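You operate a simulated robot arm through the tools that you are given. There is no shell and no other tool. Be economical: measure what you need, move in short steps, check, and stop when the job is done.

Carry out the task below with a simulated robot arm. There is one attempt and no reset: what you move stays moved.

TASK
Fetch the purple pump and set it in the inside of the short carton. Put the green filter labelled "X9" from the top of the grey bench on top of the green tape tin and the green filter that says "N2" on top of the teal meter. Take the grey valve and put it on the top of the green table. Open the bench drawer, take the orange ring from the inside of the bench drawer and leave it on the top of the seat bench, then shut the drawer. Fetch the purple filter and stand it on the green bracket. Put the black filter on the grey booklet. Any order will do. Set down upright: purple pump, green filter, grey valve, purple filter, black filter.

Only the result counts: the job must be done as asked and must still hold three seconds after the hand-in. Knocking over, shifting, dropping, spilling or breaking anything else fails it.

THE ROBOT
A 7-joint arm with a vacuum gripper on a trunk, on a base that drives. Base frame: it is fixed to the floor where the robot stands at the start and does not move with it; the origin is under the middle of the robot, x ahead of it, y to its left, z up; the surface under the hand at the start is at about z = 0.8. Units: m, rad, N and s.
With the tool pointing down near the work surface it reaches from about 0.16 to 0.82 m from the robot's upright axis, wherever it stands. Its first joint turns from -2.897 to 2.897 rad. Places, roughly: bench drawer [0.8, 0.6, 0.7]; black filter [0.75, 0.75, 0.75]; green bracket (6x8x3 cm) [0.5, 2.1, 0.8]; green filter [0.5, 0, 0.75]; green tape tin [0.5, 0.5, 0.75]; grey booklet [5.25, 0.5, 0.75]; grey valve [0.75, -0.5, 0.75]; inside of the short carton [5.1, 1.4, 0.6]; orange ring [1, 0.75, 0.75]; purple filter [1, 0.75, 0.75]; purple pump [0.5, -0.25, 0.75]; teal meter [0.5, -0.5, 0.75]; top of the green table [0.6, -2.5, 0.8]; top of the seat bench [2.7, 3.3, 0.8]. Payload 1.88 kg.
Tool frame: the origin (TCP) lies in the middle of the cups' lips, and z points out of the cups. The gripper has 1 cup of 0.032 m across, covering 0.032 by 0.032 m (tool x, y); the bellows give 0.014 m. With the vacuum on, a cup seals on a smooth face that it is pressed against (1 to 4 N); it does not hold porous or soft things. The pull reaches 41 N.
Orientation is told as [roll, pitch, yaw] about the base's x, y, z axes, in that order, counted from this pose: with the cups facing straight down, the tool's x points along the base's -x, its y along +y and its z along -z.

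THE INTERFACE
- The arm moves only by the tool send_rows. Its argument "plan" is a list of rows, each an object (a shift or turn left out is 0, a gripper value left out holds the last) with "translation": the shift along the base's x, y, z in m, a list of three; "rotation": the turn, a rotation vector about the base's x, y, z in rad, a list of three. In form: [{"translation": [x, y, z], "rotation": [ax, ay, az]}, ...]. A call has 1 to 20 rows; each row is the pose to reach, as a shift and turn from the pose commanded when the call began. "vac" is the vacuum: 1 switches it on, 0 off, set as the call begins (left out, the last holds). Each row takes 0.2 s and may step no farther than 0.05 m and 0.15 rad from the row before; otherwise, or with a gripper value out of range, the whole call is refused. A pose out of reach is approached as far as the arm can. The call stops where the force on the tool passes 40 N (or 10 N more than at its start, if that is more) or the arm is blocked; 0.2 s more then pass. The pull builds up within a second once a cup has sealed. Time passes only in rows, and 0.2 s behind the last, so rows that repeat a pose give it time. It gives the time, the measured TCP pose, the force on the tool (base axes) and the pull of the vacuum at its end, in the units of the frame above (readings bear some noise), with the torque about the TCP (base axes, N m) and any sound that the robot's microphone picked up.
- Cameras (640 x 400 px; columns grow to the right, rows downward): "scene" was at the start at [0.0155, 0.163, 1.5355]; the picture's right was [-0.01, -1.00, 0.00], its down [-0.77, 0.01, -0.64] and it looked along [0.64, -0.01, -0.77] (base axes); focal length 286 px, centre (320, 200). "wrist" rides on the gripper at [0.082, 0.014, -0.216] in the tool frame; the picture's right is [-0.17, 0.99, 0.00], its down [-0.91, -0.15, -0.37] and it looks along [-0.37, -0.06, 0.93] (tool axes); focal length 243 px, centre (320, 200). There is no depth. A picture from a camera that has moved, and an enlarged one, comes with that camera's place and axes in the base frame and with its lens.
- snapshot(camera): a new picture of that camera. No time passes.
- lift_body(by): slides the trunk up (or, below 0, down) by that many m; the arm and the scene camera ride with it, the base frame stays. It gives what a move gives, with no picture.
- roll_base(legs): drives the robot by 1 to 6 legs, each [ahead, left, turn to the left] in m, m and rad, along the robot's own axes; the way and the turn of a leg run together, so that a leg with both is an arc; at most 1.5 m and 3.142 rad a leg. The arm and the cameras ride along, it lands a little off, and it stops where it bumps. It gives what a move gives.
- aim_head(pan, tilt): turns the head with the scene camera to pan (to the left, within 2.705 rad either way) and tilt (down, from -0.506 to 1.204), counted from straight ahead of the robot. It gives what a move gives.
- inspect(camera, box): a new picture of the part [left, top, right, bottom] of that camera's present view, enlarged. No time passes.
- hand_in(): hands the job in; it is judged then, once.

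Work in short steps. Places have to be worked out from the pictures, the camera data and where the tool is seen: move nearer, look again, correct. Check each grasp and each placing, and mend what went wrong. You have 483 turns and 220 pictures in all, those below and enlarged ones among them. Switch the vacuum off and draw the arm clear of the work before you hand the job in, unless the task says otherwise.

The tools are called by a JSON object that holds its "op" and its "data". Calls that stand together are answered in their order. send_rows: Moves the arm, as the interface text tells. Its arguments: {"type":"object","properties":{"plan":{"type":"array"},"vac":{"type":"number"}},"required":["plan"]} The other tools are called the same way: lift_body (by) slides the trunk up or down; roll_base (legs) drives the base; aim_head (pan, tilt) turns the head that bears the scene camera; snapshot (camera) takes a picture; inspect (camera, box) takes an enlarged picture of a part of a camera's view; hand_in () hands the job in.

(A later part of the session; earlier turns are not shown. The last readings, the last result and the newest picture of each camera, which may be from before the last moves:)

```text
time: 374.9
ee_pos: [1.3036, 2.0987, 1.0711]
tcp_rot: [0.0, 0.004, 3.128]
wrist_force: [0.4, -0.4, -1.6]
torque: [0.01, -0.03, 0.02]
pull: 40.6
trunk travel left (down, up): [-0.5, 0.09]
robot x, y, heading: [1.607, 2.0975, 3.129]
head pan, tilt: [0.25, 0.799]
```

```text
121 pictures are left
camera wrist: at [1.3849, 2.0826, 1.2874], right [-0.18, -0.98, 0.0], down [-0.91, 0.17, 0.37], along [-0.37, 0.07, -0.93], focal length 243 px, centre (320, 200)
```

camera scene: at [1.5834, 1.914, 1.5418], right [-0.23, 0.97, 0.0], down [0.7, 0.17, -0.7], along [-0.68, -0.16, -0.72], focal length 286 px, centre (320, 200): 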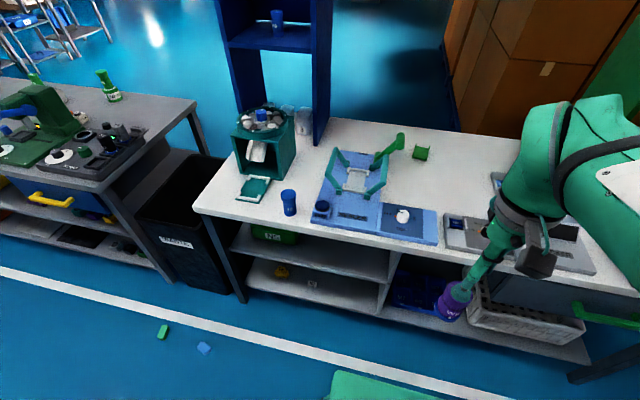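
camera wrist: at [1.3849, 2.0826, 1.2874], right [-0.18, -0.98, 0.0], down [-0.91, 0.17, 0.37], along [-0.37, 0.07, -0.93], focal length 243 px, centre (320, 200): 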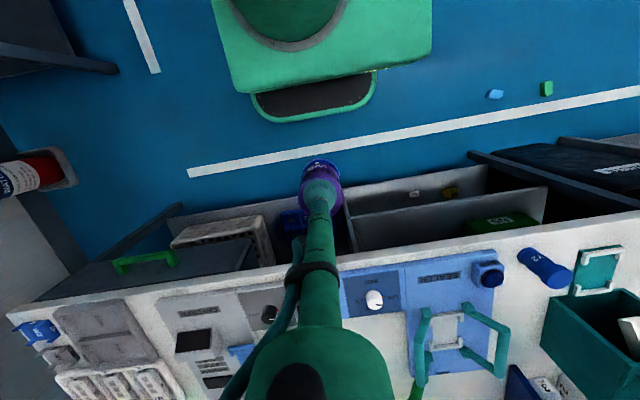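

Bracket at about [0.523, 2.098]; table edge x≈1.03. I drive 0.28 m closer.

{"op": "roll_base", "data": {"legs": [[0.28, 0, 0]]}}

{"op": "send_rows", "data": {"plan": [{"translation": [-0.045, 0, 0.01]}, {"translation": [-0.09, 0, 0.02]}, {"translation": [-0.135, 0, 0.02]}, {"translation": [-0.18, 0, 0.02]}, {"translation": [-0.225, 0, 0.02]}, {"translation": [-0.27, 0.02, 0.02]}, {"translation": [-0.31, 0.04, 0.02]}, {"translation": [-0.35, 0.04, 0.02]}]}}

{"op": "snapshot", "data": {"camera": "scene"}}

{"op": "snapshot", "data": {"camera": "wrist"}}

```text
time: 376.8
ee_pos: [1.0252, 2.1015, 1.0725]
tcp_rot: [0.001, 0.003, 3.127]
wrist_force: [0.8, 0.7, -1.3]
torque: [0.0, -0.03, -0.02]
pull: 40.9
trunk travel left (down, up): [-0.5, 0.09]
robot x, y, heading: [1.3232, 2.1045, 3.131]
head pan, tilt: [0.25, 0.799]
```

```text
time: 378.6
ee_pos: [0.6741, 2.1417, 1.0912]
tcp_rot: [0.0, 0.001, 3.129]
wrist_force: [0.8, 0.5, -0.4]
torque: [-0.02, 0.01, 0.0]
pull: 40.8
trunk travel left (down, up): [-0.5, 0.09]
robot x, y, heading: [1.321, 2.1025, 3.127]
head pan, tilt: [0.25, 0.799]
```

```text
120 pictures are left
camera scene: at [1.3035, 1.9178, 1.5418], right [-0.23, 0.97, 0.0], down [0.7, 0.17, -0.7], along [-0.68, -0.16, -0.72], focal length 286 px, centre (320, 200)
```

scene: 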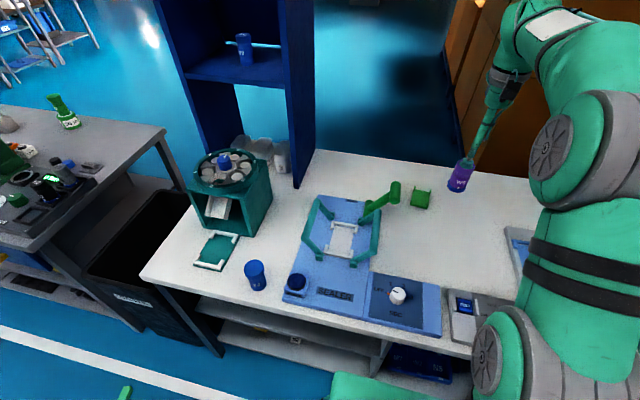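

```text
119 pictures are left
camera wrist: at [0.7554, 2.1267, 1.3062], right [-0.18, -0.98, 0.0], down [-0.91, 0.17, 0.37], along [-0.37, 0.07, -0.93], focal length 243 px, centre (320, 200)
```

wrist: 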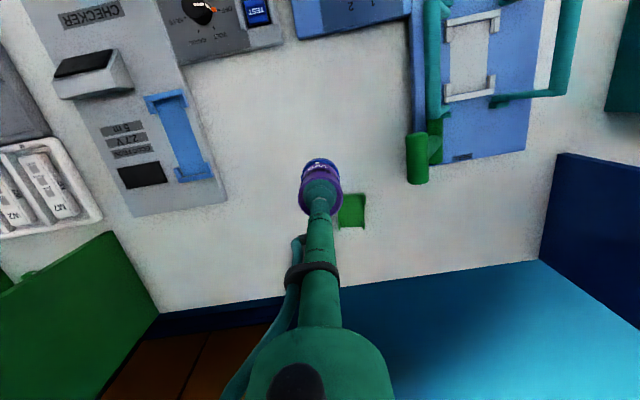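

Zoom on the bracket to pin the plate's centre.

{"op": "inspect", "data": {"camera": "wrist", "box": [300, 140, 460, 260]}}

{"op": "inspect", "data": {"camera": "scene", "box": [360, 150, 480, 230]}}

```text
3.33 times, centred on (380, 200) of wrist
camera zoom: at [0.7554, 2.1267, 1.3062], right [-0.18, -0.98, 0.0], down [-0.91, 0.17, 0.37], along [-0.37, 0.07, -0.93], focal length 809 px, centre (120, 200)
```

zoom: 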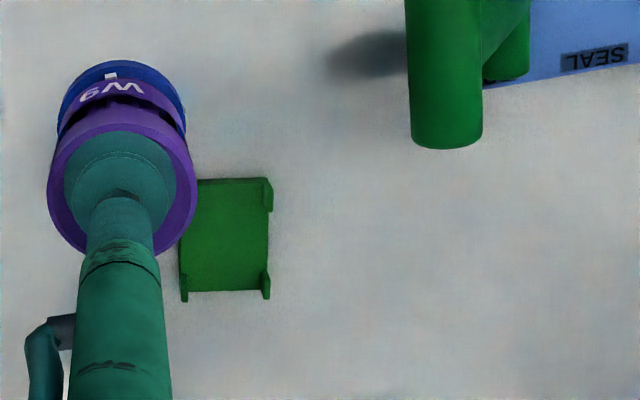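

```text
5.00 times, centred on (420, 190) of scene
camera zoom: at [1.3035, 1.9178, 1.5418], right [-0.23, 0.97, 0.0], down [0.7, 0.17, -0.7], along [-0.68, -0.16, -0.72], focal length 1432 px, centre (-180, 250)
```

zoom: 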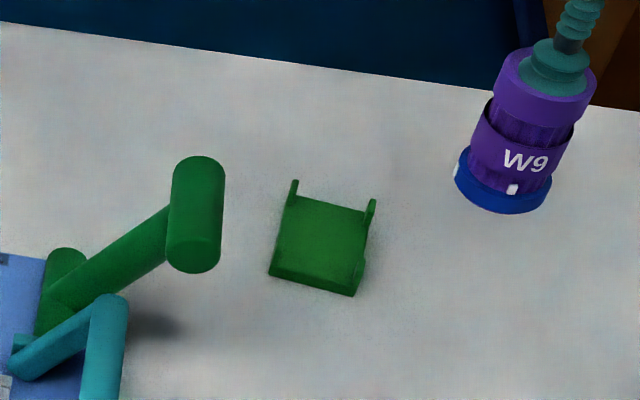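

Target over the plate's free part: [0.531, 2.0975]. I move over it and lower to just above.

{"op": "send_rows", "data": {"plan": [{"translation": [-0.04, -0.012, 0]}, {"translation": [-0.08, -0.025, 0]}, {"translation": [-0.12, -0.037, 0]}, {"translation": [-0.143, -0.044, 0]}, {"translation": [-0.143, -0.044, -0.04]}, {"translation": [-0.143, -0.044, -0.08]}, {"translation": [-0.143, -0.044, -0.12]}, {"translation": [-0.143, -0.044, -0.145]}, {"translation": [-0.143, -0.044, -0.145]}]}}

{"op": "inspect", "data": {"camera": "wrist", "box": [240, 120, 400, 240]}}

{"op": "inspect", "data": {"camera": "scene", "box": [360, 150, 480, 230]}}

```text
time: 380.6
ee_pos: [0.5313, 2.0971, 0.9463]
tcp_rot: [0.001, 0.001, 3.127]
wrist_force: [-0.4, -0.5, -0.8]
torque: [-0.03, -0.03, 0.0]
pull: 40.6
out of reach, approached as far as the arm can: row 3, 4, 5
trunk travel left (down, up): [-0.5, 0.09]
robot x, y, heading: [1.3238, 2.1019, 3.125]
head pan, tilt: [0.25, 0.799]
```

```text
3.33 times, centred on (320, 180) of wrist
camera zoom: at [0.6131, 2.0825, 1.1618], right [-0.18, -0.98, 0.0], down [-0.91, 0.17, 0.37], along [-0.37, 0.07, -0.93], focal length 809 px, centre (320, 267)
```

zoom: 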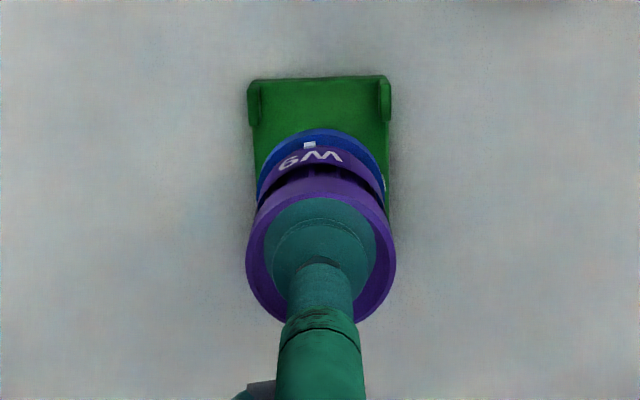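

```text
5.00 times, centred on (420, 190) of scene
camera zoom: at [1.3036, 1.9177, 1.5418], right [-0.23, 0.97, 0.0], down [0.7, 0.17, -0.7], along [-0.68, -0.16, -0.72], focal length 1432 px, centre (-180, 250)
```

zoom: 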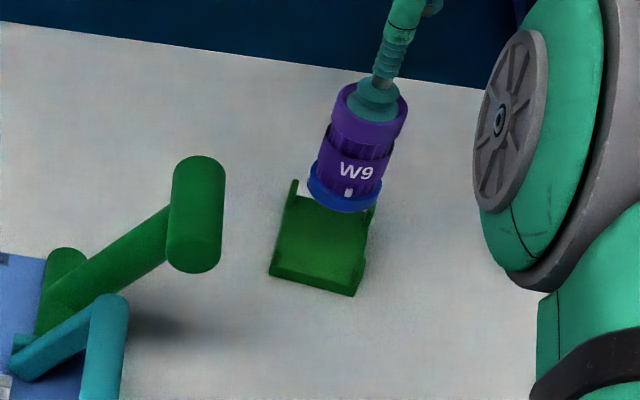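

Aligned over the plate, between the ears. I lower gently with a 2 mm shift west.

{"op": "send_rows", "data": {"plan": [{"translation": [-0.002, 0.0005, -0.012]}, {"translation": [-0.002, 0.0005, -0.022]}, {"translation": [-0.002, 0.0005, -0.03]}, {"translation": [-0.002, 0.0005, -0.03]}]}}

{"op": "inspect", "data": {"camera": "wrist", "box": [240, 120, 400, 240]}}

{"op": "inspect", "data": {"camera": "scene", "box": [360, 150, 480, 230]}}

```text
time: 381.6
ee_pos: [0.5289, 2.0978, 0.9169]
tcp_rot: [0.001, 0.002, 3.128]
wrist_force: [0.9, -0.3, -1.1]
torque: [-0.02, 0.0, 0.02]
pull: 40.9
trunk travel left (down, up): [-0.5, 0.09]
robot x, y, heading: [1.3253, 2.1, 3.129]
head pan, tilt: [0.25, 0.799]
```

```text
3.33 times, centred on (320, 180) of wrist
camera zoom: at [0.6107, 2.0827, 1.1321], right [-0.18, -0.98, 0.0], down [-0.91, 0.17, 0.37], along [-0.37, 0.07, -0.93], focal length 809 px, centre (320, 267)
```

zoom: 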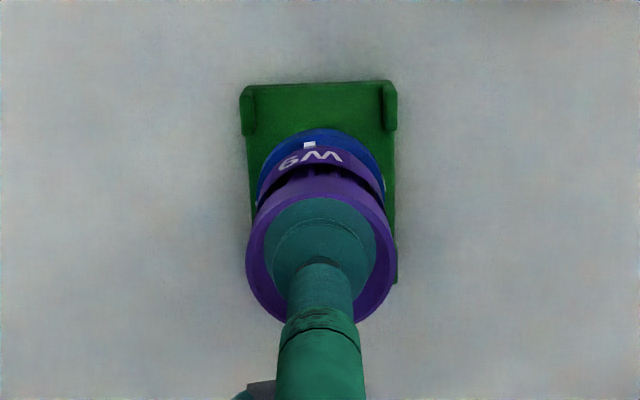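

```text
5.00 times, centred on (420, 190) of scene
camera zoom: at [1.3037, 1.9177, 1.5418], right [-0.23, 0.97, 0.0], down [0.7, 0.17, -0.7], along [-0.68, -0.16, -0.72], focal length 1432 px, centre (-180, 250)
```

zoom: 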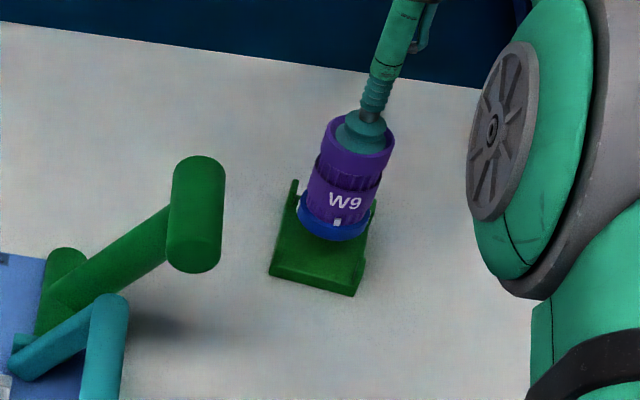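

Centre sits ~1 cm east of the plate's middle; I shift 4 mm west and lower to contact.

{"op": "send_rows", "data": {"plan": [{"translation": [-0.004, 0, -0.006]}, {"translation": [-0.004, 0, -0.011]}, {"translation": [-0.004, 0, -0.016]}, {"translation": [-0.004, 0, -0.021]}, {"translation": [-0.004, 0, -0.026]}, {"translation": [-0.004, 0, -0.031]}, {"translation": [-0.004, 0, -0.036]}]}}

{"op": "inspect", "data": {"camera": "wrist", "box": [240, 120, 400, 240]}}

{"op": "inspect", "data": {"camera": "scene", "box": [360, 150, 480, 230]}}

```text
time: 383.2
ee_pos: [0.5242, 2.0978, 0.8869]
tcp_rot: [0.0, -0.009, 3.127]
wrist_force: [1.7, -0.6, 29.6]
torque: [0.01, 0.04, -0.02]
pull: 40.7
trunk travel left (down, up): [-0.5, 0.09]
robot x, y, heading: [1.3251, 2.0974, 3.125]
head pan, tilt: [0.25, 0.799]
```

```text
3.33 times, centred on (320, 180) of wrist
camera zoom: at [0.6078, 2.0828, 1.1015], right [-0.18, -0.98, 0.0], down [-0.91, 0.17, 0.38], along [-0.38, 0.07, -0.92], focal length 809 px, centre (320, 267)
```

zoom: 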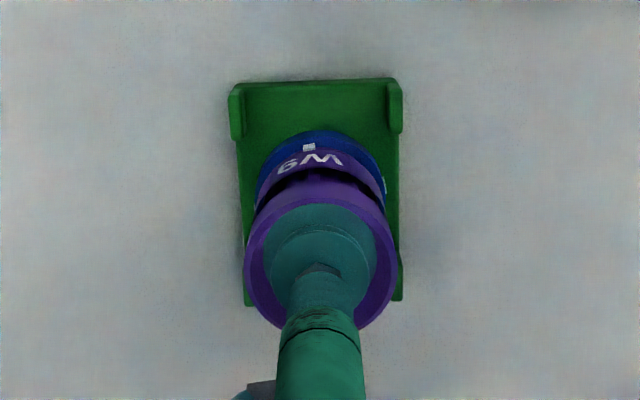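

```text
5.00 times, centred on (420, 190) of scene
camera zoom: at [1.3066, 1.9177, 1.5423], right [-0.23, 0.97, 0.0], down [0.7, 0.17, -0.7], along [-0.68, -0.16, -0.72], focal length 1432 px, centre (-180, 250)
```

zoom: 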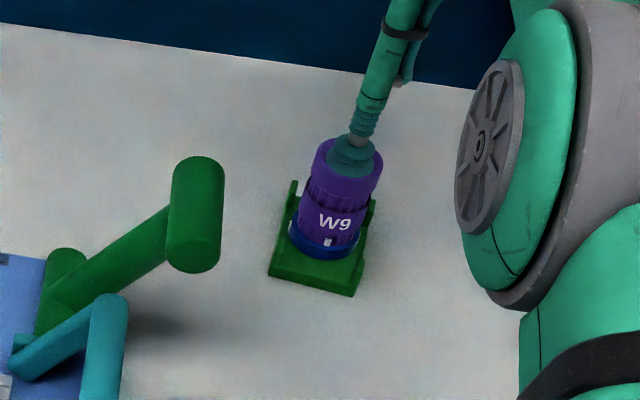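

Contact, upright on the plate. Ease, release, rise.

{"op": "send_rows", "data": {"plan": [{"translation": [0, 0, 0.003]}, {"translation": [0, 0, 0.005]}]}}

{"op": "send_rows", "data": {"plan": [{"translation": [0, 0, 0]}, {"translation": [0, 0, 0]}, {"translation": [0, 0, 0.005]}, {"translation": [0, 0, 0.02]}, {"translation": [0, 0, 0.06]}, {"translation": [0, 0, 0.1]}], "vac": 0}}

{"op": "inspect", "data": {"camera": "wrist", "box": [240, 120, 400, 240]}}

{"op": "inspect", "data": {"camera": "scene", "box": [360, 150, 480, 230]}}

```text
time: 383.8
ee_pos: [0.525, 2.0979, 0.886]
tcp_rot: [-0.001, 0.002, 3.127]
wrist_force: [-4.7, -0.6, 16.5]
torque: [-0.04, 0.18, 0.01]
pull: 40.6
trunk travel left (down, up): [-0.5, 0.09]
robot x, y, heading: [1.322, 2.102, 3.13]
head pan, tilt: [0.25, 0.799]
```

```text
time: 385.2
ee_pos: [0.5239, 2.0987, 0.9865]
tcp_rot: [-0.001, 0.001, 3.129]
wrist_force: [1.3, 0.3, 0.6]
torque: [0.01, -0.01, -0.01]
pull: 0.1
trunk travel left (down, up): [-0.5, 0.09]
robot x, y, heading: [1.3264, 2.098, 3.127]
head pan, tilt: [0.25, 0.799]
```

```text
3.33 times, centred on (320, 180) of wrist
camera zoom: at [0.6064, 2.0831, 1.2008], right [-0.18, -0.98, 0.0], down [-0.91, 0.17, 0.37], along [-0.37, 0.07, -0.93], focal length 809 px, centre (320, 267)
```

zoom: 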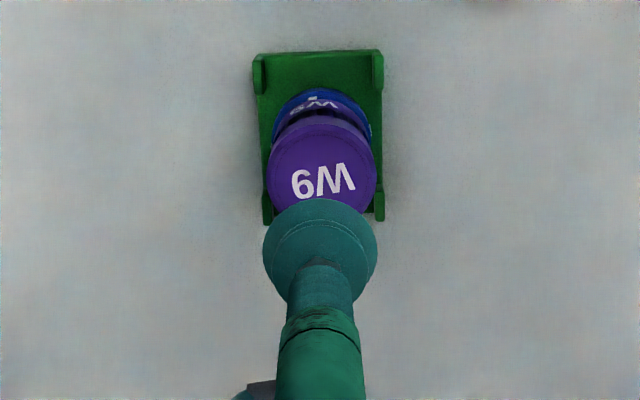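

```text
5.00 times, centred on (420, 190) of scene
camera zoom: at [1.3036, 1.9177, 1.5418], right [-0.23, 0.97, 0.0], down [0.7, 0.17, -0.7], along [-0.68, -0.16, -0.72], focal length 1432 px, centre (-180, 250)
```

zoom: 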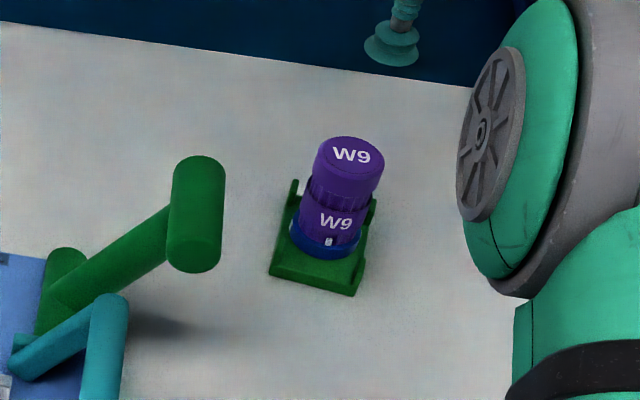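

Purple filter stands on the bracket. I retract and return to the bench rear for the black filter.

{"op": "send_rows", "data": {"plan": [{"translation": [0.03, 0, 0.04]}, {"translation": [0.07, 0, 0.07]}, {"translation": [0.11, 0, 0.085]}, {"translation": [0.155, 0, 0.085]}, {"translation": [0.2, 0, 0.085]}, {"translation": [0.245, 0, 0.085]}, {"translation": [0.29, 0, 0.085]}, {"translation": [0.335, 0, 0.085]}, {"translation": [0.38, 0, 0.085]}, {"translation": [0.425, 0, 0.085]}, {"translation": [0.47, 0, 0.085]}, {"translation": [0.5, 0, 0.085]}]}}

{"op": "roll_base", "data": {"legs": [[-0.46, 0, 0], [0, 0, 0.014], [0, 1.35, 0], [0.24, 0, 0]]}}

{"op": "aim_head", "data": {"pan": 0.0, "tilt": 0.85}}

{"op": "snapshot", "data": {"camera": "scene"}}

```text
time: 387.8
ee_pos: [1.0258, 2.0973, 1.0714]
tcp_rot: [0.001, 0.001, 3.127]
wrist_force: [-0.4, 0.4, 0.6]
torque: [-0.01, -0.01, 0.01]
pull: 0.1
trunk travel left (down, up): [-0.5, 0.09]
robot x, y, heading: [1.3263, 2.1034, 3.126]
head pan, tilt: [0.25, 0.799]
```

```text
time: 398.7
ee_pos: [1.2481, 0.7296, 1.0714]
tcp_rot: [-0.001, 0.001, -3.143]
wrist_force: [0.1, -1.0, 0.1]
torque: [0.02, -0.02, 0.03]
pull: 0.0
trunk travel left (down, up): [-0.5, 0.09]
robot x, y, heading: [1.5483, 0.736, -3.14]
head pan, tilt: [0.25, 0.799]
```

```text
time: 399.4
ee_pos: [1.2481, 0.7295, 1.0703]
tcp_rot: [-0.001, 0.002, -3.141]
wrist_force: [0.0, -0.1, 1.7]
torque: [-0.01, 0.03, 0.01]
pull: 0.1
trunk travel left (down, up): [-0.5, 0.09]
robot x, y, heading: [1.5474, 0.7384, -3.141]
head pan, tilt: [0.0, 0.85]
```

```text
108 pictures are left
camera scene: at [1.5296, 0.5733, 1.5378], right [0.0, 1.0, 0.0], down [0.75, 0.0, -0.66], along [-0.66, 0.0, -0.75], focal length 286 px, centre (320, 200)
```

scene: 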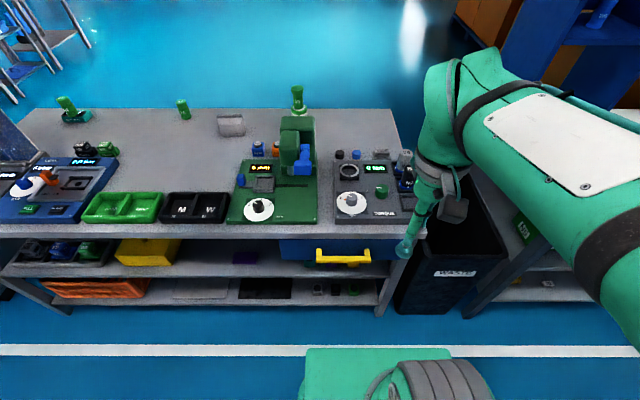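

I go above the black filter (top ≈ [0.850, 0.863, 0.916]).

{"op": "send_rows", "data": {"plan": [{"translation": [-0.04, 0.014, 0]}, {"translation": [-0.08, 0.028, 0]}, {"translation": [-0.12, 0.042, 0]}, {"translation": [-0.16, 0.056, 0]}, {"translation": [-0.2, 0.07, 0]}, {"translation": [-0.24, 0.084, 0]}, {"translation": [-0.28, 0.098, 0]}, {"translation": [-0.32, 0.112, 0]}, {"translation": [-0.36, 0.126, 0]}, {"translation": [-0.395, 0.134, 0]}, {"translation": [-0.395, 0.134, -0.04]}, {"translation": [-0.395, 0.134, -0.08]}, {"translation": [-0.395, 0.134, -0.11]}, {"translation": [-0.395, 0.134, -0.11]}], "vac": 1}}

{"op": "inspect", "data": {"camera": "wrist", "box": [240, 140, 400, 260]}}

```text
time: 402.4
ee_pos: [0.8525, 0.8625, 0.9612]
tcp_rot: [0.001, 0.003, -3.14]
wrist_force: [-0.8, -0.7, 0.2]
torque: [0.01, 0.02, -0.01]
pull: 0.1
trunk travel left (down, up): [-0.5, 0.09]
robot x, y, heading: [1.5454, 0.7379, -3.139]
head pan, tilt: [0.0, 0.85]
```

```text
3.33 times, centred on (320, 200) of wrist
camera zoom: at [0.9345, 0.848, 1.1771], right [-0.16, -0.99, 0.0], down [-0.92, 0.15, 0.37], along [-0.37, 0.06, -0.93], focal length 809 px, centre (320, 200)
```

zoom: 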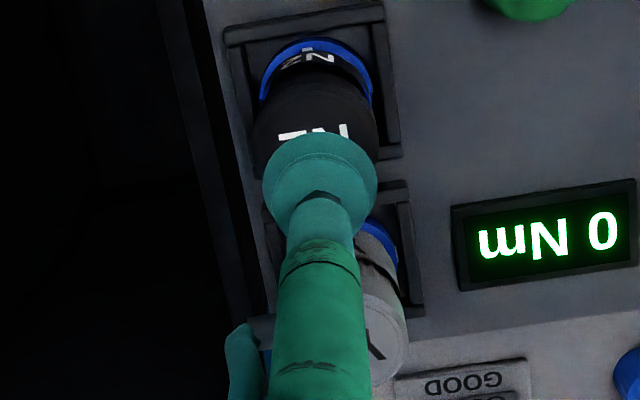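

Aligned. Descend to seal.

{"op": "send_rows", "data": {"plan": [{"translation": [0.002, 0.0, -0.02]}, {"translation": [0.002, 0.0, -0.035]}, {"translation": [0.002, 0.0, -0.042]}, {"translation": [0.002, 0.0, -0.047]}, {"translation": [0.002, 0.0, -0.051]}, {"translation": [0.002, 0, -0.051]}]}}

```text
time: 403.9
ee_pos: [0.8539, 0.8628, 0.9144]
tcp_rot: [0.0, -0.004, -3.141]
wrist_force: [2.7, -0.6, 17.2]
torque: [-0.01, 0.0, -0.06]
pull: 40.6
trunk travel left (down, up): [-0.5, 0.09]
robot x, y, heading: [1.5504, 0.736, -3.139]
head pan, tilt: [0.0, 0.85]
```

Sealed. Lift, retract, and drive the known route to the east side.

{"op": "send_rows", "data": {"plan": [{"translation": [0, 0, 0.01]}, {"translation": [0, 0, 0.05]}, {"translation": [0, 0, 0.09]}, {"translation": [0, 0, 0.13]}, {"translation": [0, 0, 0.16]}, {"translation": [0.045, -0.015, 0.16]}, {"translation": [0.09, -0.03, 0.16]}, {"translation": [0.135, -0.045, 0.16]}, {"translation": [0.18, -0.06, 0.16]}, {"translation": [0.225, -0.075, 0.16]}, {"translation": [0.27, -0.09, 0.16]}, {"translation": [0.315, -0.105, 0.16]}, {"translation": [0.36, -0.12, 0.16]}, {"translation": [0.39, -0.125, 0.16]}]}}

{"op": "roll_base", "data": {"legs": [[-0.25, 0, 0], [0, -1.5, 0], [0, -0.15, 0], [0, 0, 1.57], [0, 0, 1.57], [1.5, 0, 0]]}}

{"op": "roll_base", "data": {"legs": [[0.72, 0, 0], [0, -1.4, 0], [0, -0.4, 0]]}}

{"op": "aim_head", "data": {"pan": 0.0, "tilt": 0.7}}

{"op": "snapshot", "data": {"camera": "scene"}}

```text
time: 406.9
ee_pos: [1.2458, 0.7381, 1.07]
tcp_rot: [0.0, 0.001, -3.143]
wrist_force: [-0.1, -0.1, -0.3]
torque: [0.0, 0.0, 0.02]
pull: 40.4
trunk travel left (down, up): [-0.5, 0.09]
robot x, y, heading: [1.5483, 0.7384, -3.143]
head pan, tilt: [0.0, 0.85]
```

```text
time: 431.4
ee_pos: [3.6064, 2.3645, 1.0698]
tcp_rot: [0.001, 0.003, -0.017]
wrist_force: [-0.2, 0.2, -1.4]
torque: [0.03, -0.03, 0.01]
pull: 40.9
trunk travel left (down, up): [-0.5, 0.09]
robot x, y, heading: [3.306, 2.3729, -0.018]
head pan, tilt: [0.0, 0.85]
```

```text
time: 443.9
ee_pos: [4.2944, 0.5615, 1.0711]
tcp_rot: [0.0, 0.001, -0.02]
wrist_force: [0.2, 0.5, -1.3]
torque: [-0.01, -0.02, -0.01]
pull: 40.6
trunk travel left (down, up): [-0.5, 0.09]
robot x, y, heading: [3.9921, 0.5714, -0.021]
head pan, tilt: [0.0, 0.85]
```

```text
time: 444.6
ee_pos: [4.2937, 0.5617, 1.0711]
tcp_rot: [0.0, 0.001, -0.021]
wrist_force: [0.2, 0.2, -1.1]
torque: [0.01, 0.03, 0.0]
pull: 41.1
trunk travel left (down, up): [-0.5, 0.09]
robot x, y, heading: [3.9911, 0.5732, -0.018]
head pan, tilt: [0.0, 0.7]
```

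```text
106 pictures are left
camera scene: at [4.0191, 0.7326, 1.55], right [-0.02, -1.0, 0.0], down [-0.64, 0.01, -0.76], along [0.76, -0.01, -0.64], focal length 286 px, centre (320, 200)
```

scene: 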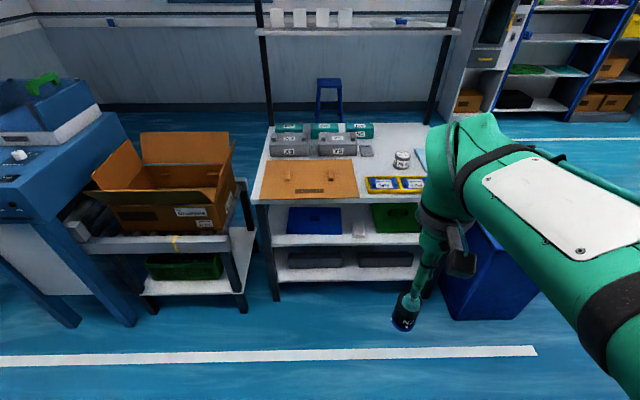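

A small grey square at (366,150) may be the booklet; zoom in.

{"op": "inspect", "data": {"camera": "scene", "box": [260, 110, 440, 210]}}

```text
3.56 times, centred on (350, 160) of scene
camera zoom: at [4.0191, 0.7326, 1.55], right [-0.02, -1.0, 0.0], down [-0.64, 0.01, -0.76], along [0.76, -0.01, -0.64], focal length 1018 px, centre (213, 342)
```

zoom: 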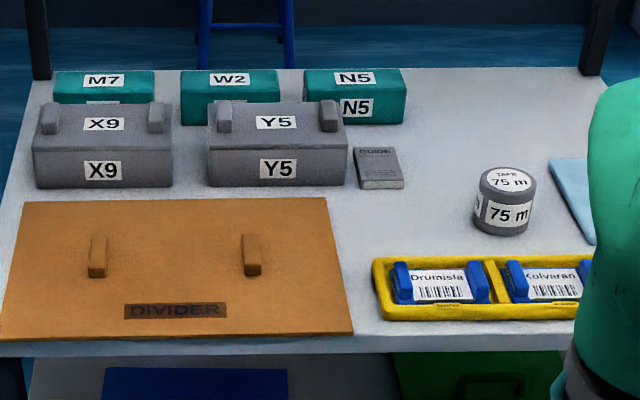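

It's the grey "GUIDE" booklet at about [5.33, 0.47]. I drive up to the table.

{"op": "roll_base", "data": {"legs": [[0, -0.06, 0.02], [0.63, 0, 0]]}}

{"op": "aim_head", "data": {"pan": 0.0, "tilt": 0.85}}

{"op": "snapshot", "data": {"camera": "scene"}}

{"op": "snapshot", "data": {"camera": "wrist"}}

```text
time: 448.7
ee_pos: [4.9232, 0.5084, 1.0701]
tcp_rot: [0.0, 0.001, 0.001]
wrist_force: [-0.9, 0.1, -0.8]
torque: [-0.03, -0.01, 0.01]
pull: 41.2
trunk travel left (down, up): [-0.5, 0.09]
robot x, y, heading: [4.62, 0.5104, 0.003]
head pan, tilt: [0.0, 0.7]
```

```text
time: 449.4
ee_pos: [4.9233, 0.5087, 1.071]
tcp_rot: [0.0, 0.003, 0.001]
wrist_force: [0.2, 0.4, 0.2]
torque: [0.01, 0.01, 0.0]
pull: 40.9
trunk travel left (down, up): [-0.5, 0.09]
robot x, y, heading: [4.6222, 0.5104, 0.001]
head pan, tilt: [0.0, 0.85]
```

```text
104 pictures are left
camera scene: at [4.6376, 0.6744, 1.5379], right [0.0, -1.0, 0.0], down [-0.75, 0.0, -0.66], along [0.66, 0.0, -0.75], focal length 286 px, centre (320, 200)
```

scene: 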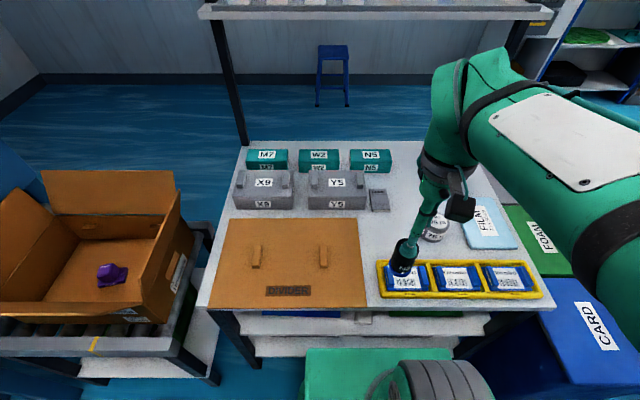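

```text
103 pictures are left
camera wrist: at [4.8413, 0.523, 1.2863], right [0.16, 0.99, 0.0], down [0.92, -0.15, 0.37], along [0.37, -0.06, -0.93], focal length 243 px, centre (320, 200)
```

wrist: 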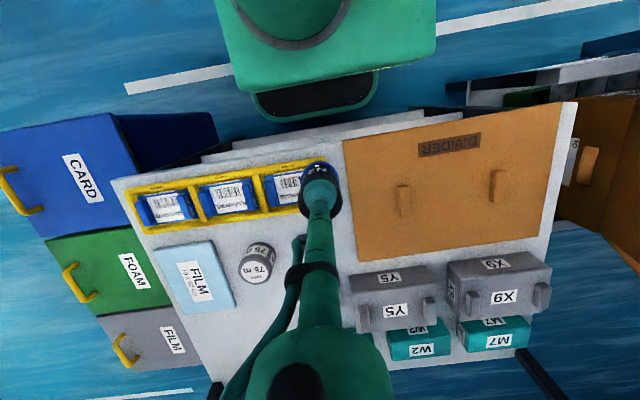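

I move the filter nearer, offset sideways, to see the booklet from the wrist.

{"op": "send_rows", "data": {"plan": [{"translation": [0.04, -0.02, 0]}, {"translation": [0.08, -0.04, 0]}, {"translation": [0.12, -0.06, 0]}, {"translation": [0.16, -0.08, 0]}, {"translation": [0.2, -0.1, 0]}, {"translation": [0.24, -0.12, 0]}, {"translation": [0.24, -0.12, 0]}]}}

{"op": "inspect", "data": {"camera": "wrist", "box": [260, 120, 460, 280]}}

{"op": "inspect", "data": {"camera": "scene", "box": [330, 150, 450, 250]}}

```text
time: 451.0
ee_pos: [5.1628, 0.3884, 1.0698]
tcp_rot: [0.0, 0.002, 0.002]
wrist_force: [0.3, -0.4, -1.3]
torque: [0.03, 0.03, 0.0]
pull: 40.4
trunk travel left (down, up): [-0.5, 0.09]
robot x, y, heading: [4.6201, 0.5127, -0.0]
head pan, tilt: [0.0, 0.85]
```

```text
2.50 times, centred on (360, 200) of wrist
camera zoom: at [5.0825, 0.4007, 1.2858], right [0.16, 0.99, 0.0], down [0.92, -0.15, 0.37], along [0.37, -0.06, -0.93], focal length 606 px, centre (220, 200)
```

zoom: 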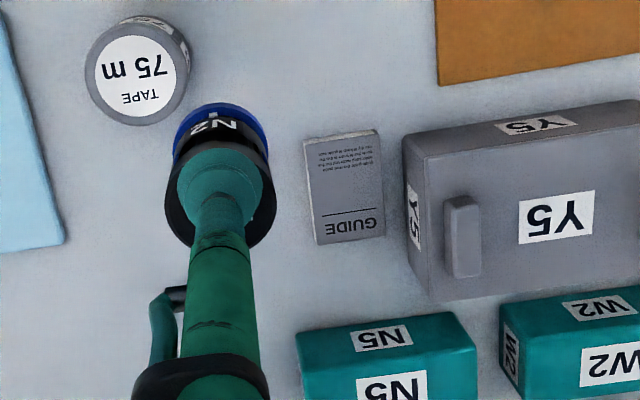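

```text
4.00 times, centred on (390, 200) of scene
camera zoom: at [4.638, 0.6743, 1.5378], right [0.0, -1.0, 0.0], down [-0.75, 0.0, -0.66], along [0.66, 0.0, -0.75], focal length 1146 px, centre (40, 200)
```

zoom: 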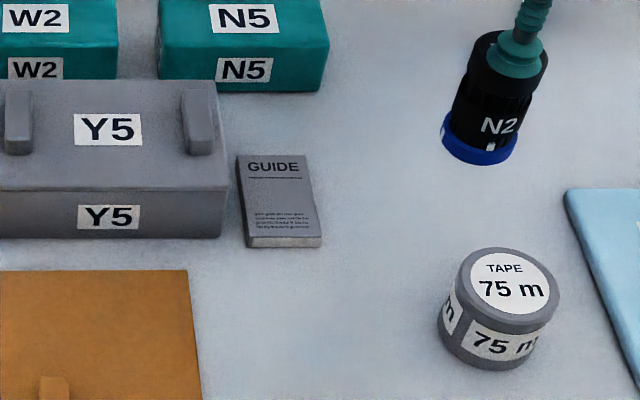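

Booklet top centre [5.273, 0.4745, 0.82], about 6×9 cm. I carry the filter over it and lower to just above.

{"op": "send_rows", "data": {"plan": [{"translation": [0.03, 0.025, 0]}, {"translation": [0.06, 0.05, 0]}, {"translation": [0.09, 0.07, 0]}, {"translation": [0.11, 0.086, 0]}, {"translation": [0.11, 0.086, -0.04]}, {"translation": [0.11, 0.086, -0.08]}, {"translation": [0.11, 0.086, -0.12]}, {"translation": [0.11, 0.086, -0.135]}, {"translation": [0.11, 0.086, -0.135]}]}}

{"op": "inspect", "data": {"camera": "wrist", "box": [240, 120, 400, 240]}}

{"op": "inspect", "data": {"camera": "scene", "box": [330, 150, 450, 250]}}

```text
time: 453.0
ee_pos: [5.2745, 0.4755, 0.9357]
tcp_rot: [-0.001, -0.001, 0.0]
wrist_force: [-0.3, -0.2, -0.9]
torque: [0.03, -0.02, 0.0]
pull: 40.2
trunk travel left (down, up): [-0.5, 0.09]
robot x, y, heading: [4.6237, 0.5102, 0.009]
head pan, tilt: [0.0, 0.85]
```

```text
3.33 times, centred on (320, 180) of wrist
camera zoom: at [5.1918, 0.4891, 1.1512], right [0.16, 0.99, 0.0], down [0.91, -0.15, 0.37], along [0.37, -0.06, -0.93], focal length 809 px, centre (320, 267)
```

zoom: 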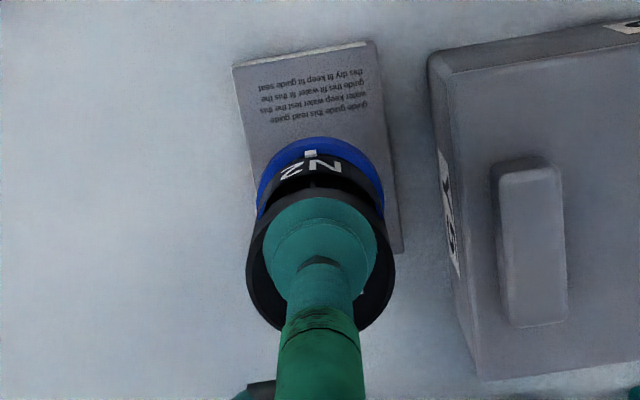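

```text
4.00 times, centred on (390, 200) of scene
camera zoom: at [4.6376, 0.6744, 1.5378], right [0.0, -1.0, 0.0], down [-0.75, 0.0, -0.66], along [0.66, 0.0, -0.75], focal length 1146 px, centre (40, 200)
```

zoom: 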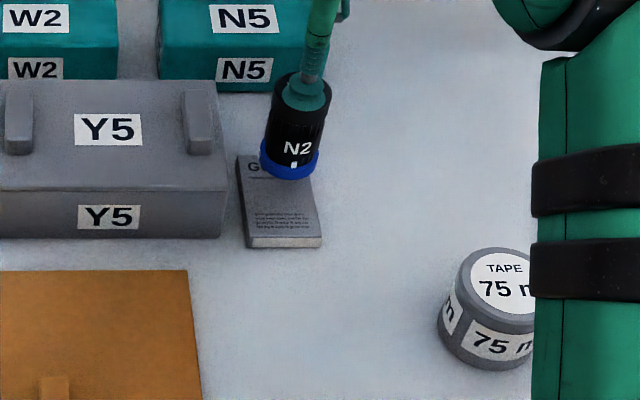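

On track. Lower to contact.

{"op": "send_rows", "data": {"plan": [{"translation": [0, 0, -0.012]}, {"translation": [0, 0, -0.02]}, {"translation": [0, 0, -0.026]}, {"translation": [0, 0, -0.031]}, {"translation": [0, 0, -0.036]}, {"translation": [0, 0, -0.041]}, {"translation": [0, 0, -0.046]}]}}

{"op": "inspect", "data": {"camera": "scene", "box": [330, 150, 450, 250]}}

{"op": "inspect", "data": {"camera": "wrist", "box": [240, 120, 400, 240]}}

```text
time: 454.6
ee_pos: [5.2735, 0.477, 0.8946]
tcp_rot: [0.0, -0.007, 0.0]
wrist_force: [-6.5, -0.5, 26.8]
torque: [-0.07, 0.05, -0.03]
pull: 41.1
trunk travel left (down, up): [-0.5, 0.09]
robot x, y, heading: [4.6214, 0.5115, 0.004]
head pan, tilt: [0.0, 0.85]
```

```text
4.00 times, centred on (390, 200) of scene
camera zoom: at [4.6349, 0.6745, 1.5384], right [0.0, -1.0, 0.0], down [-0.75, 0.0, -0.66], along [0.66, 0.0, -0.75], focal length 1146 px, centre (40, 200)
```

zoom: 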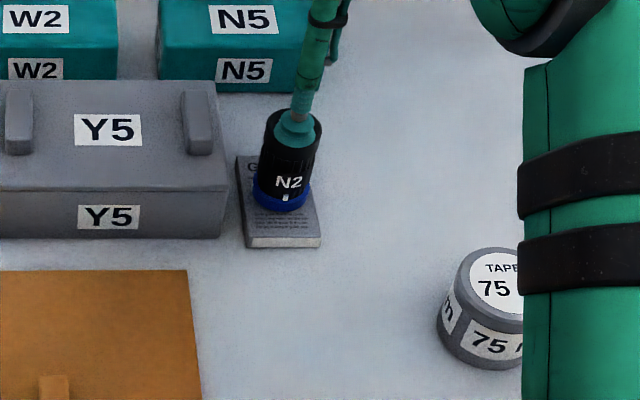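

```text
3.33 times, centred on (320, 180) of wrist
camera zoom: at [5.1903, 0.489, 1.11], right [0.17, 0.99, 0.0], down [0.91, -0.15, 0.38], along [0.38, -0.06, -0.92], focal length 809 px, centre (320, 267)
```

zoom: 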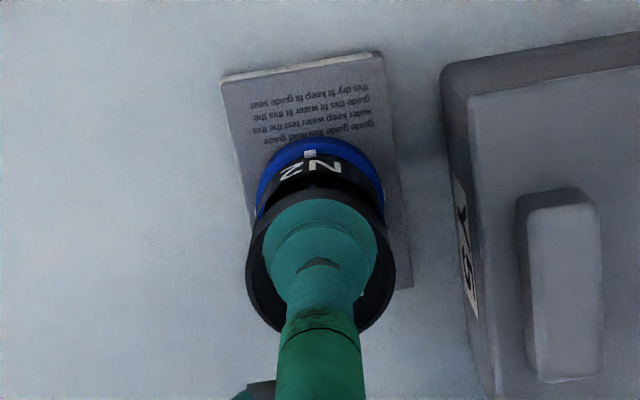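

On the booklet. Ease, release, rise and retract.

{"op": "send_rows", "data": {"plan": [{"translation": [0, 0, 0.003]}, {"translation": [0, 0, 0.005]}]}}

{"op": "send_rows", "data": {"plan": [{"translation": [0, 0, 0]}, {"translation": [0, 0, 0]}, {"translation": [0, 0, 0.005]}, {"translation": [0, 0, 0.03]}, {"translation": [0, 0, 0.07]}, {"translation": [0, 0, 0.11]}, {"translation": [0, 0, 0.15]}, {"translation": [0, 0, 0.18]}, {"translation": [-0.045, 0, 0.18]}, {"translation": [-0.09, 0, 0.18]}, {"translation": [-0.135, 0, 0.18]}, {"translation": [-0.18, 0, 0.18]}, {"translation": [-0.225, 0, 0.18]}, {"translation": [-0.27, 0, 0.18]}, {"translation": [-0.315, 0.01, 0.18]}, {"translation": [-0.35, 0.03, 0.18]}], "vac": 0}}

{"op": "inspect", "data": {"camera": "scene", "box": [330, 150, 450, 250]}}

```text
time: 455.2
ee_pos: [5.2735, 0.4769, 0.8933]
tcp_rot: [0.001, 0.002, 0.002]
wrist_force: [3.4, 0.3, 8.8]
torque: [0.03, -0.26, 0.0]
pull: 40.4
trunk travel left (down, up): [-0.5, 0.09]
robot x, y, heading: [4.6222, 0.508, 0.004]
head pan, tilt: [0.0, 0.85]
```

```text
time: 458.6
ee_pos: [4.9218, 0.5072, 1.0735]
tcp_rot: [0.0, 0.0, 0.001]
wrist_force: [0.5, 0.1, -0.8]
torque: [-0.02, 0.01, 0.01]
pull: 0.0
trunk travel left (down, up): [-0.5, 0.09]
robot x, y, heading: [4.6229, 0.5125, 0.002]
head pan, tilt: [0.0, 0.85]
```

```text
4.00 times, centred on (390, 200) of scene
camera zoom: at [4.6376, 0.6744, 1.5378], right [0.0, -1.0, 0.0], down [-0.75, 0.0, -0.66], along [0.66, 0.0, -0.75], focal length 1146 px, centre (40, 200)
```

zoom: 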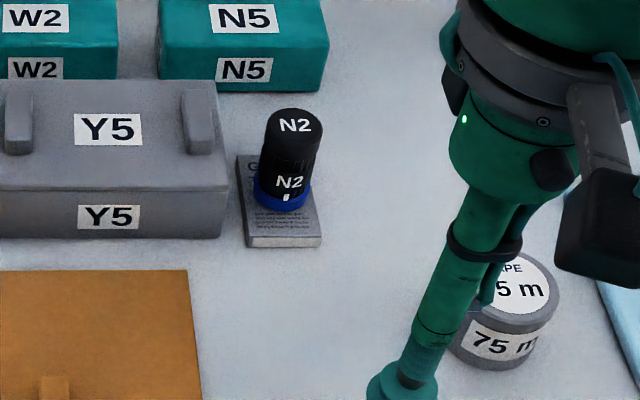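

Black filter stands on the booklet. Now the drawer: I drive back to the bench rear.

{"op": "roll_base", "data": {"legs": [[-0.6, 0, 0], [0, 1.5, 0], [0, 0.35, 0], [-1.5, 0, 0], [-0.72, 0, 0], [0, 0, 1.57]]}}

{"op": "roll_base", "data": {"legs": [[0, 0, 1.568], [0, 1.5, 0], [0, 0.2, 0]]}}

{"op": "aim_head", "data": {"pan": 0.0, "tilt": 0.7}}

{"op": "snapshot", "data": {"camera": "scene"}}

```text
time: 485.2
ee_pos: [1.8123, 2.6542, 1.0739]
tcp_rot: [-0.001, 0.003, 1.551]
wrist_force: [0.3, -0.3, -0.4]
torque: [0.0, 0.03, -0.04]
pull: 0.1
trunk travel left (down, up): [-0.5, 0.09]
robot x, y, heading: [1.8006, 2.3528, 1.555]
head pan, tilt: [0.0, 0.85]
```

```text
time: 497.6
ee_pos: [1.4482, 0.6587, 1.0732]
tcp_rot: [0.0, 0.003, 3.107]
wrist_force: [-0.2, -0.4, 0.9]
torque: [-0.01, 0.02, -0.02]
pull: 0.1
trunk travel left (down, up): [-0.5, 0.09]
robot x, y, heading: [1.7493, 0.643, 3.109]
head pan, tilt: [0.0, 0.85]
```

```text
time: 498.3
ee_pos: [1.4479, 0.6575, 1.0753]
tcp_rot: [-0.002, 0.002, 3.107]
wrist_force: [-1.1, -0.3, 0.8]
torque: [0.01, 0.02, 0.0]
pull: 0.1
trunk travel left (down, up): [-0.5, 0.09]
robot x, y, heading: [1.749, 0.6408, 3.112]
head pan, tilt: [0.0, 0.7]
```

```text
95 pictures are left
camera scene: at [1.7174, 0.48, 1.55], right [0.03, 1.0, 0.0], down [0.64, -0.02, -0.76], along [-0.76, 0.02, -0.64], focal length 286 px, centre (320, 200)
```

scene: 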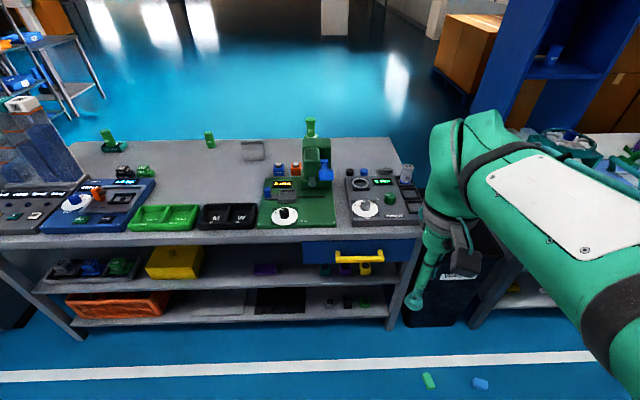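

Zoom on the drawer face.

{"op": "inspect", "data": {"camera": "scene", "box": [280, 220, 440, 300]}}

```text
4.00 times, centred on (360, 260) of scene
camera zoom: at [1.7174, 0.48, 1.55], right [0.03, 1.0, 0.0], down [0.64, -0.02, -0.76], along [-0.76, 0.02, -0.64], focal length 1146 px, centre (160, -40)
```

zoom: 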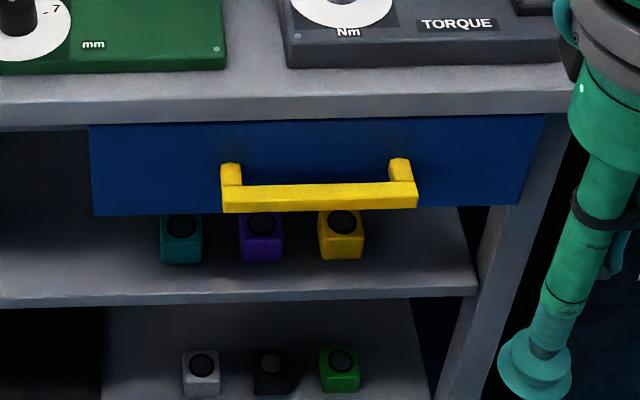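

Drawer face: y 0.43–0.85, z 0.64–0.77, x≈1.02; handle y 0.55–0.73. I'll use suction on the bare face beside the handle (y≈0.49). I back up a bit, then swing the tool to point horizontally.

{"op": "roll_base", "data": {"legs": [[-0.15, 0, 0.03]]}}

{"op": "send_rows", "data": {"plan": [{"translation": [-0.02, 0, -0.02], "rotation": [0, 0.1, 0]}, {"translation": [-0.05, 0, -0.04], "rotation": [0, 0.2, 0]}, {"translation": [-0.08, 0, -0.06], "rotation": [0, 0.3, 0]}, {"translation": [-0.11, 0, -0.08], "rotation": [0, 0.4, 0]}, {"translation": [-0.14, 0, -0.1], "rotation": [0, 0.5, 0]}, {"translation": [-0.17, 0, -0.12], "rotation": [0, 0.6, 0]}, {"translation": [-0.2, 0, -0.14], "rotation": [0, 0.7, 0]}, {"translation": [-0.23, 0, -0.16], "rotation": [0, 0.8, 0]}, {"translation": [-0.25, 0, -0.18], "rotation": [0, 0.9, 0]}, {"translation": [-0.27, 0, -0.2], "rotation": [0, 1.0, 0]}]}}

{"op": "snapshot", "data": {"camera": "scene"}}

```text
time: 499.7
ee_pos: [1.5987, 0.645, 1.0745]
tcp_rot: [0.001, -0.001, 3.138]
wrist_force: [0.0, -0.6, 0.1]
torque: [0.01, 0.01, 0.01]
pull: 0.1
trunk travel left (down, up): [-0.5, 0.09]
robot x, y, heading: [1.899, 0.6402, 3.14]
head pan, tilt: [0.0, 0.7]
```

```text
time: 501.7
ee_pos: [1.3429, 0.6423, 0.8908]
tcp_rot: [0.008, -0.72, 3.14]
wrist_force: [0.5, 0.4, 0.7]
torque: [0.02, 0.04, -0.03]
pull: 0.1
trunk travel left (down, up): [-0.5, 0.09]
robot x, y, heading: [1.9004, 0.6418, 3.138]
head pan, tilt: [0.0, 0.7]
stopped in row 9: the arm was blocked; the commanded pose is now the measured one
```

```text
93 pictures are left
camera scene: at [1.8746, 0.4766, 1.5508], right [0.0, 1.0, 0.0], down [0.64, 0.0, -0.77], along [-0.77, 0.0, -0.64], focal length 286 px, centre (320, 200)
```

scene: 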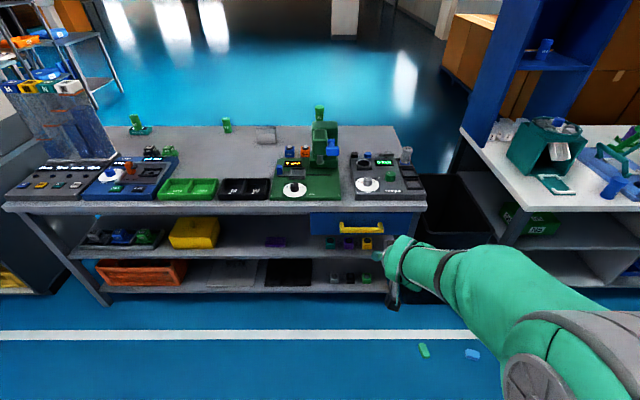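

Blocked at ~45° tilt, likely the wrist joint's limit with the high shoulder. I lower the trunk so the forearm lies flatter.

{"op": "lift_body", "data": {"by": -0.3}}

{"op": "send_rows", "data": {"plan": [{"translation": [0, 0, 0.02]}, {"translation": [0, 0, 0.05]}, {"translation": [0, 0, 0.08]}, {"translation": [0, 0, 0.1], "rotation": [0, 0.05, 0]}, {"translation": [0, 0, 0.12], "rotation": [0, 0.15, 0]}, {"translation": [0, 0, 0.13], "rotation": [0, 0.25, 0]}, {"translation": [0, 0, 0.14], "rotation": [0, 0.35, 0]}, {"translation": [0, 0, 0.14], "rotation": [0, 0.45, 0]}, {"translation": [0, 0, 0.14], "rotation": [0, 0.55, 0]}, {"translation": [0, 0, 0.14], "rotation": [0, 0.65, 0]}, {"translation": [0, 0, 0.14], "rotation": [0, 0.75, 0]}]}}

{"op": "snapshot", "data": {"camera": "scene"}}

```text
time: 504.7
ee_pos: [1.3398, 0.6442, 0.5804]
tcp_rot: [0.007, -0.705, 3.138]
wrist_force: [0.5, 0.5, -0.3]
torque: [0.0, -0.02, 0.04]
pull: 0.0
trunk travel left (down, up): [-0.2, 0.39]
robot x, y, heading: [1.9005, 0.6397, 3.138]
head pan, tilt: [0.0, 0.7]
```

```text
time: 506.2
ee_pos: [1.3719, 0.6388, 0.5593]
tcp_rot: [0.016, -0.647, -3.136]
wrist_force: [1.0, 0.3, -0.4]
torque: [0.0, 0.1, -0.03]
pull: 0.0
trunk travel left (down, up): [-0.2, 0.39]
robot x, y, heading: [1.8978, 0.6442, 3.143]
head pan, tilt: [0.0, 0.7]
stopped in row 7: the arm was blocked; the commanded pose is now the measured one
```

```text
92 pictures are left
camera scene: at [1.8639, 0.4766, 1.2495], right [0.0, 1.0, 0.0], down [0.65, 0.0, -0.76], along [-0.76, 0.0, -0.65], focal length 286 px, centre (320, 200)
```

scene: 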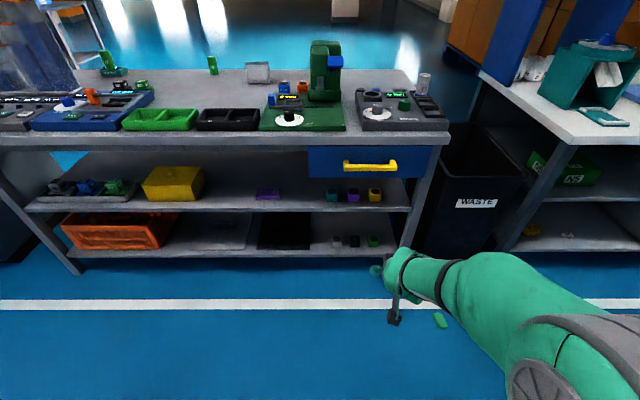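

The arm was too folded (forearm too steep). I back off and shift so the arm can be stretched out nearly straight toward the face at y≈0.49.

{"op": "roll_base", "data": {"legs": [[-0.1, 0, 0], [0, 0.15, 0]]}}

{"op": "send_rows", "data": {"plan": [{"translation": [-0.03, 0, 0.02]}, {"translation": [-0.07, 0, 0.04]}, {"translation": [-0.11, 0, 0.06]}, {"translation": [-0.15, 0, 0.08]}, {"translation": [-0.19, 0, 0.1]}, {"translation": [-0.22, 0, 0.12]}]}}

```text
time: 508.3
ee_pos: [1.4722, 0.4886, 0.5581]
tcp_rot: [0.018, -0.64, -3.14]
wrist_force: [-0.6, -0.1, 1.1]
torque: [-0.02, -0.02, 0.0]
pull: 0.1
trunk travel left (down, up): [-0.2, 0.39]
robot x, y, heading: [1.9958, 0.4894, 3.139]
head pan, tilt: [0.0, 0.7]
```

```text
time: 509.7
ee_pos: [1.2554, 0.4887, 0.6813]
tcp_rot: [0.015, -0.647, -3.139]
wrist_force: [-0.4, 0.4, 1.2]
torque: [0.01, -0.01, -0.02]
pull: 0.0
trunk travel left (down, up): [-0.2, 0.39]
robot x, y, heading: [2.0005, 0.4905, 3.141]
head pan, tilt: [0.0, 0.7]
```

Moved fine. Now continue the tilt while stretching out.

{"op": "send_rows", "data": {"plan": [{"translation": [-0.015, 0, 0.002], "rotation": [0, 0.1, 0]}, {"translation": [-0.03, 0, 0.005], "rotation": [0, 0.2, 0]}, {"translation": [-0.045, 0, 0.008], "rotation": [0, 0.3, 0]}, {"translation": [-0.06, 0, 0.011], "rotation": [0, 0.4, 0]}, {"translation": [-0.075, 0, 0.014], "rotation": [0, 0.5, 0]}, {"translation": [-0.09, 0, 0.017], "rotation": [0, 0.6, 0]}, {"translation": [-0.1, 0, 0.02], "rotation": [0, 0.7, 0]}, {"translation": [-0.11, 0, 0.02], "rotation": [0, 0.8, 0]}, {"translation": [-0.115, 0, 0.02], "rotation": [0, 0.9, 0]}, {"translation": [-0.115, 0, 0.02], "rotation": [0, 0.924, 0]}]}}

{"op": "snapshot", "data": {"camera": "scene"}}

{"op": "snapshot", "data": {"camera": "wrist"}}

```text
time: 511.9
ee_pos: [1.1413, 0.4883, 0.7014]
tcp_rot: [-2.726, -1.565, -0.397]
wrist_force: [1.4, -0.6, -0.6]
torque: [-0.01, -0.03, -0.02]
pull: 0.1
out of reach, approached as far as the arm can: row 5, 6
trunk travel left (down, up): [-0.2, 0.39]
robot x, y, heading: [2.0008, 0.4909, 3.143]
head pan, tilt: [0.0, 0.7]
```

```text
91 pictures are left
camera scene: at [1.9727, 0.327, 1.2501], right [0.0, 1.0, 0.0], down [0.64, 0.0, -0.76], along [-0.76, 0.0, -0.64], focal length 286 px, centre (320, 200)
```

scene: 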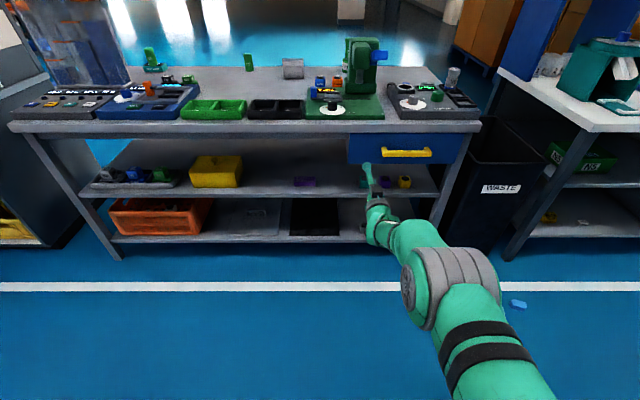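

```text
90 pictures are left
camera wrist: at [1.357, 0.4788, 0.6183], right [0.02, -0.99, 0.16], down [0.37, 0.16, 0.91], along [-0.93, 0.05, 0.37], focal length 243 px, centre (320, 200)
```

wrist: 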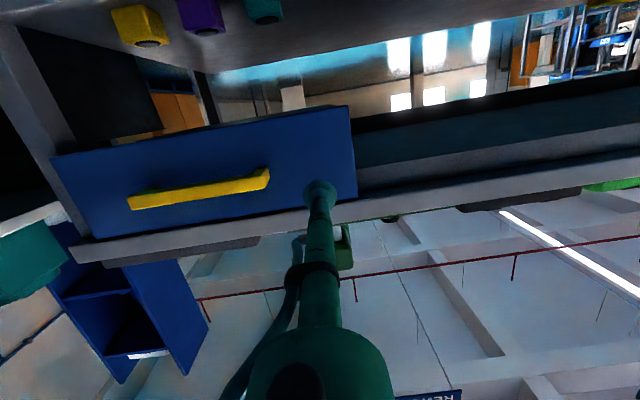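

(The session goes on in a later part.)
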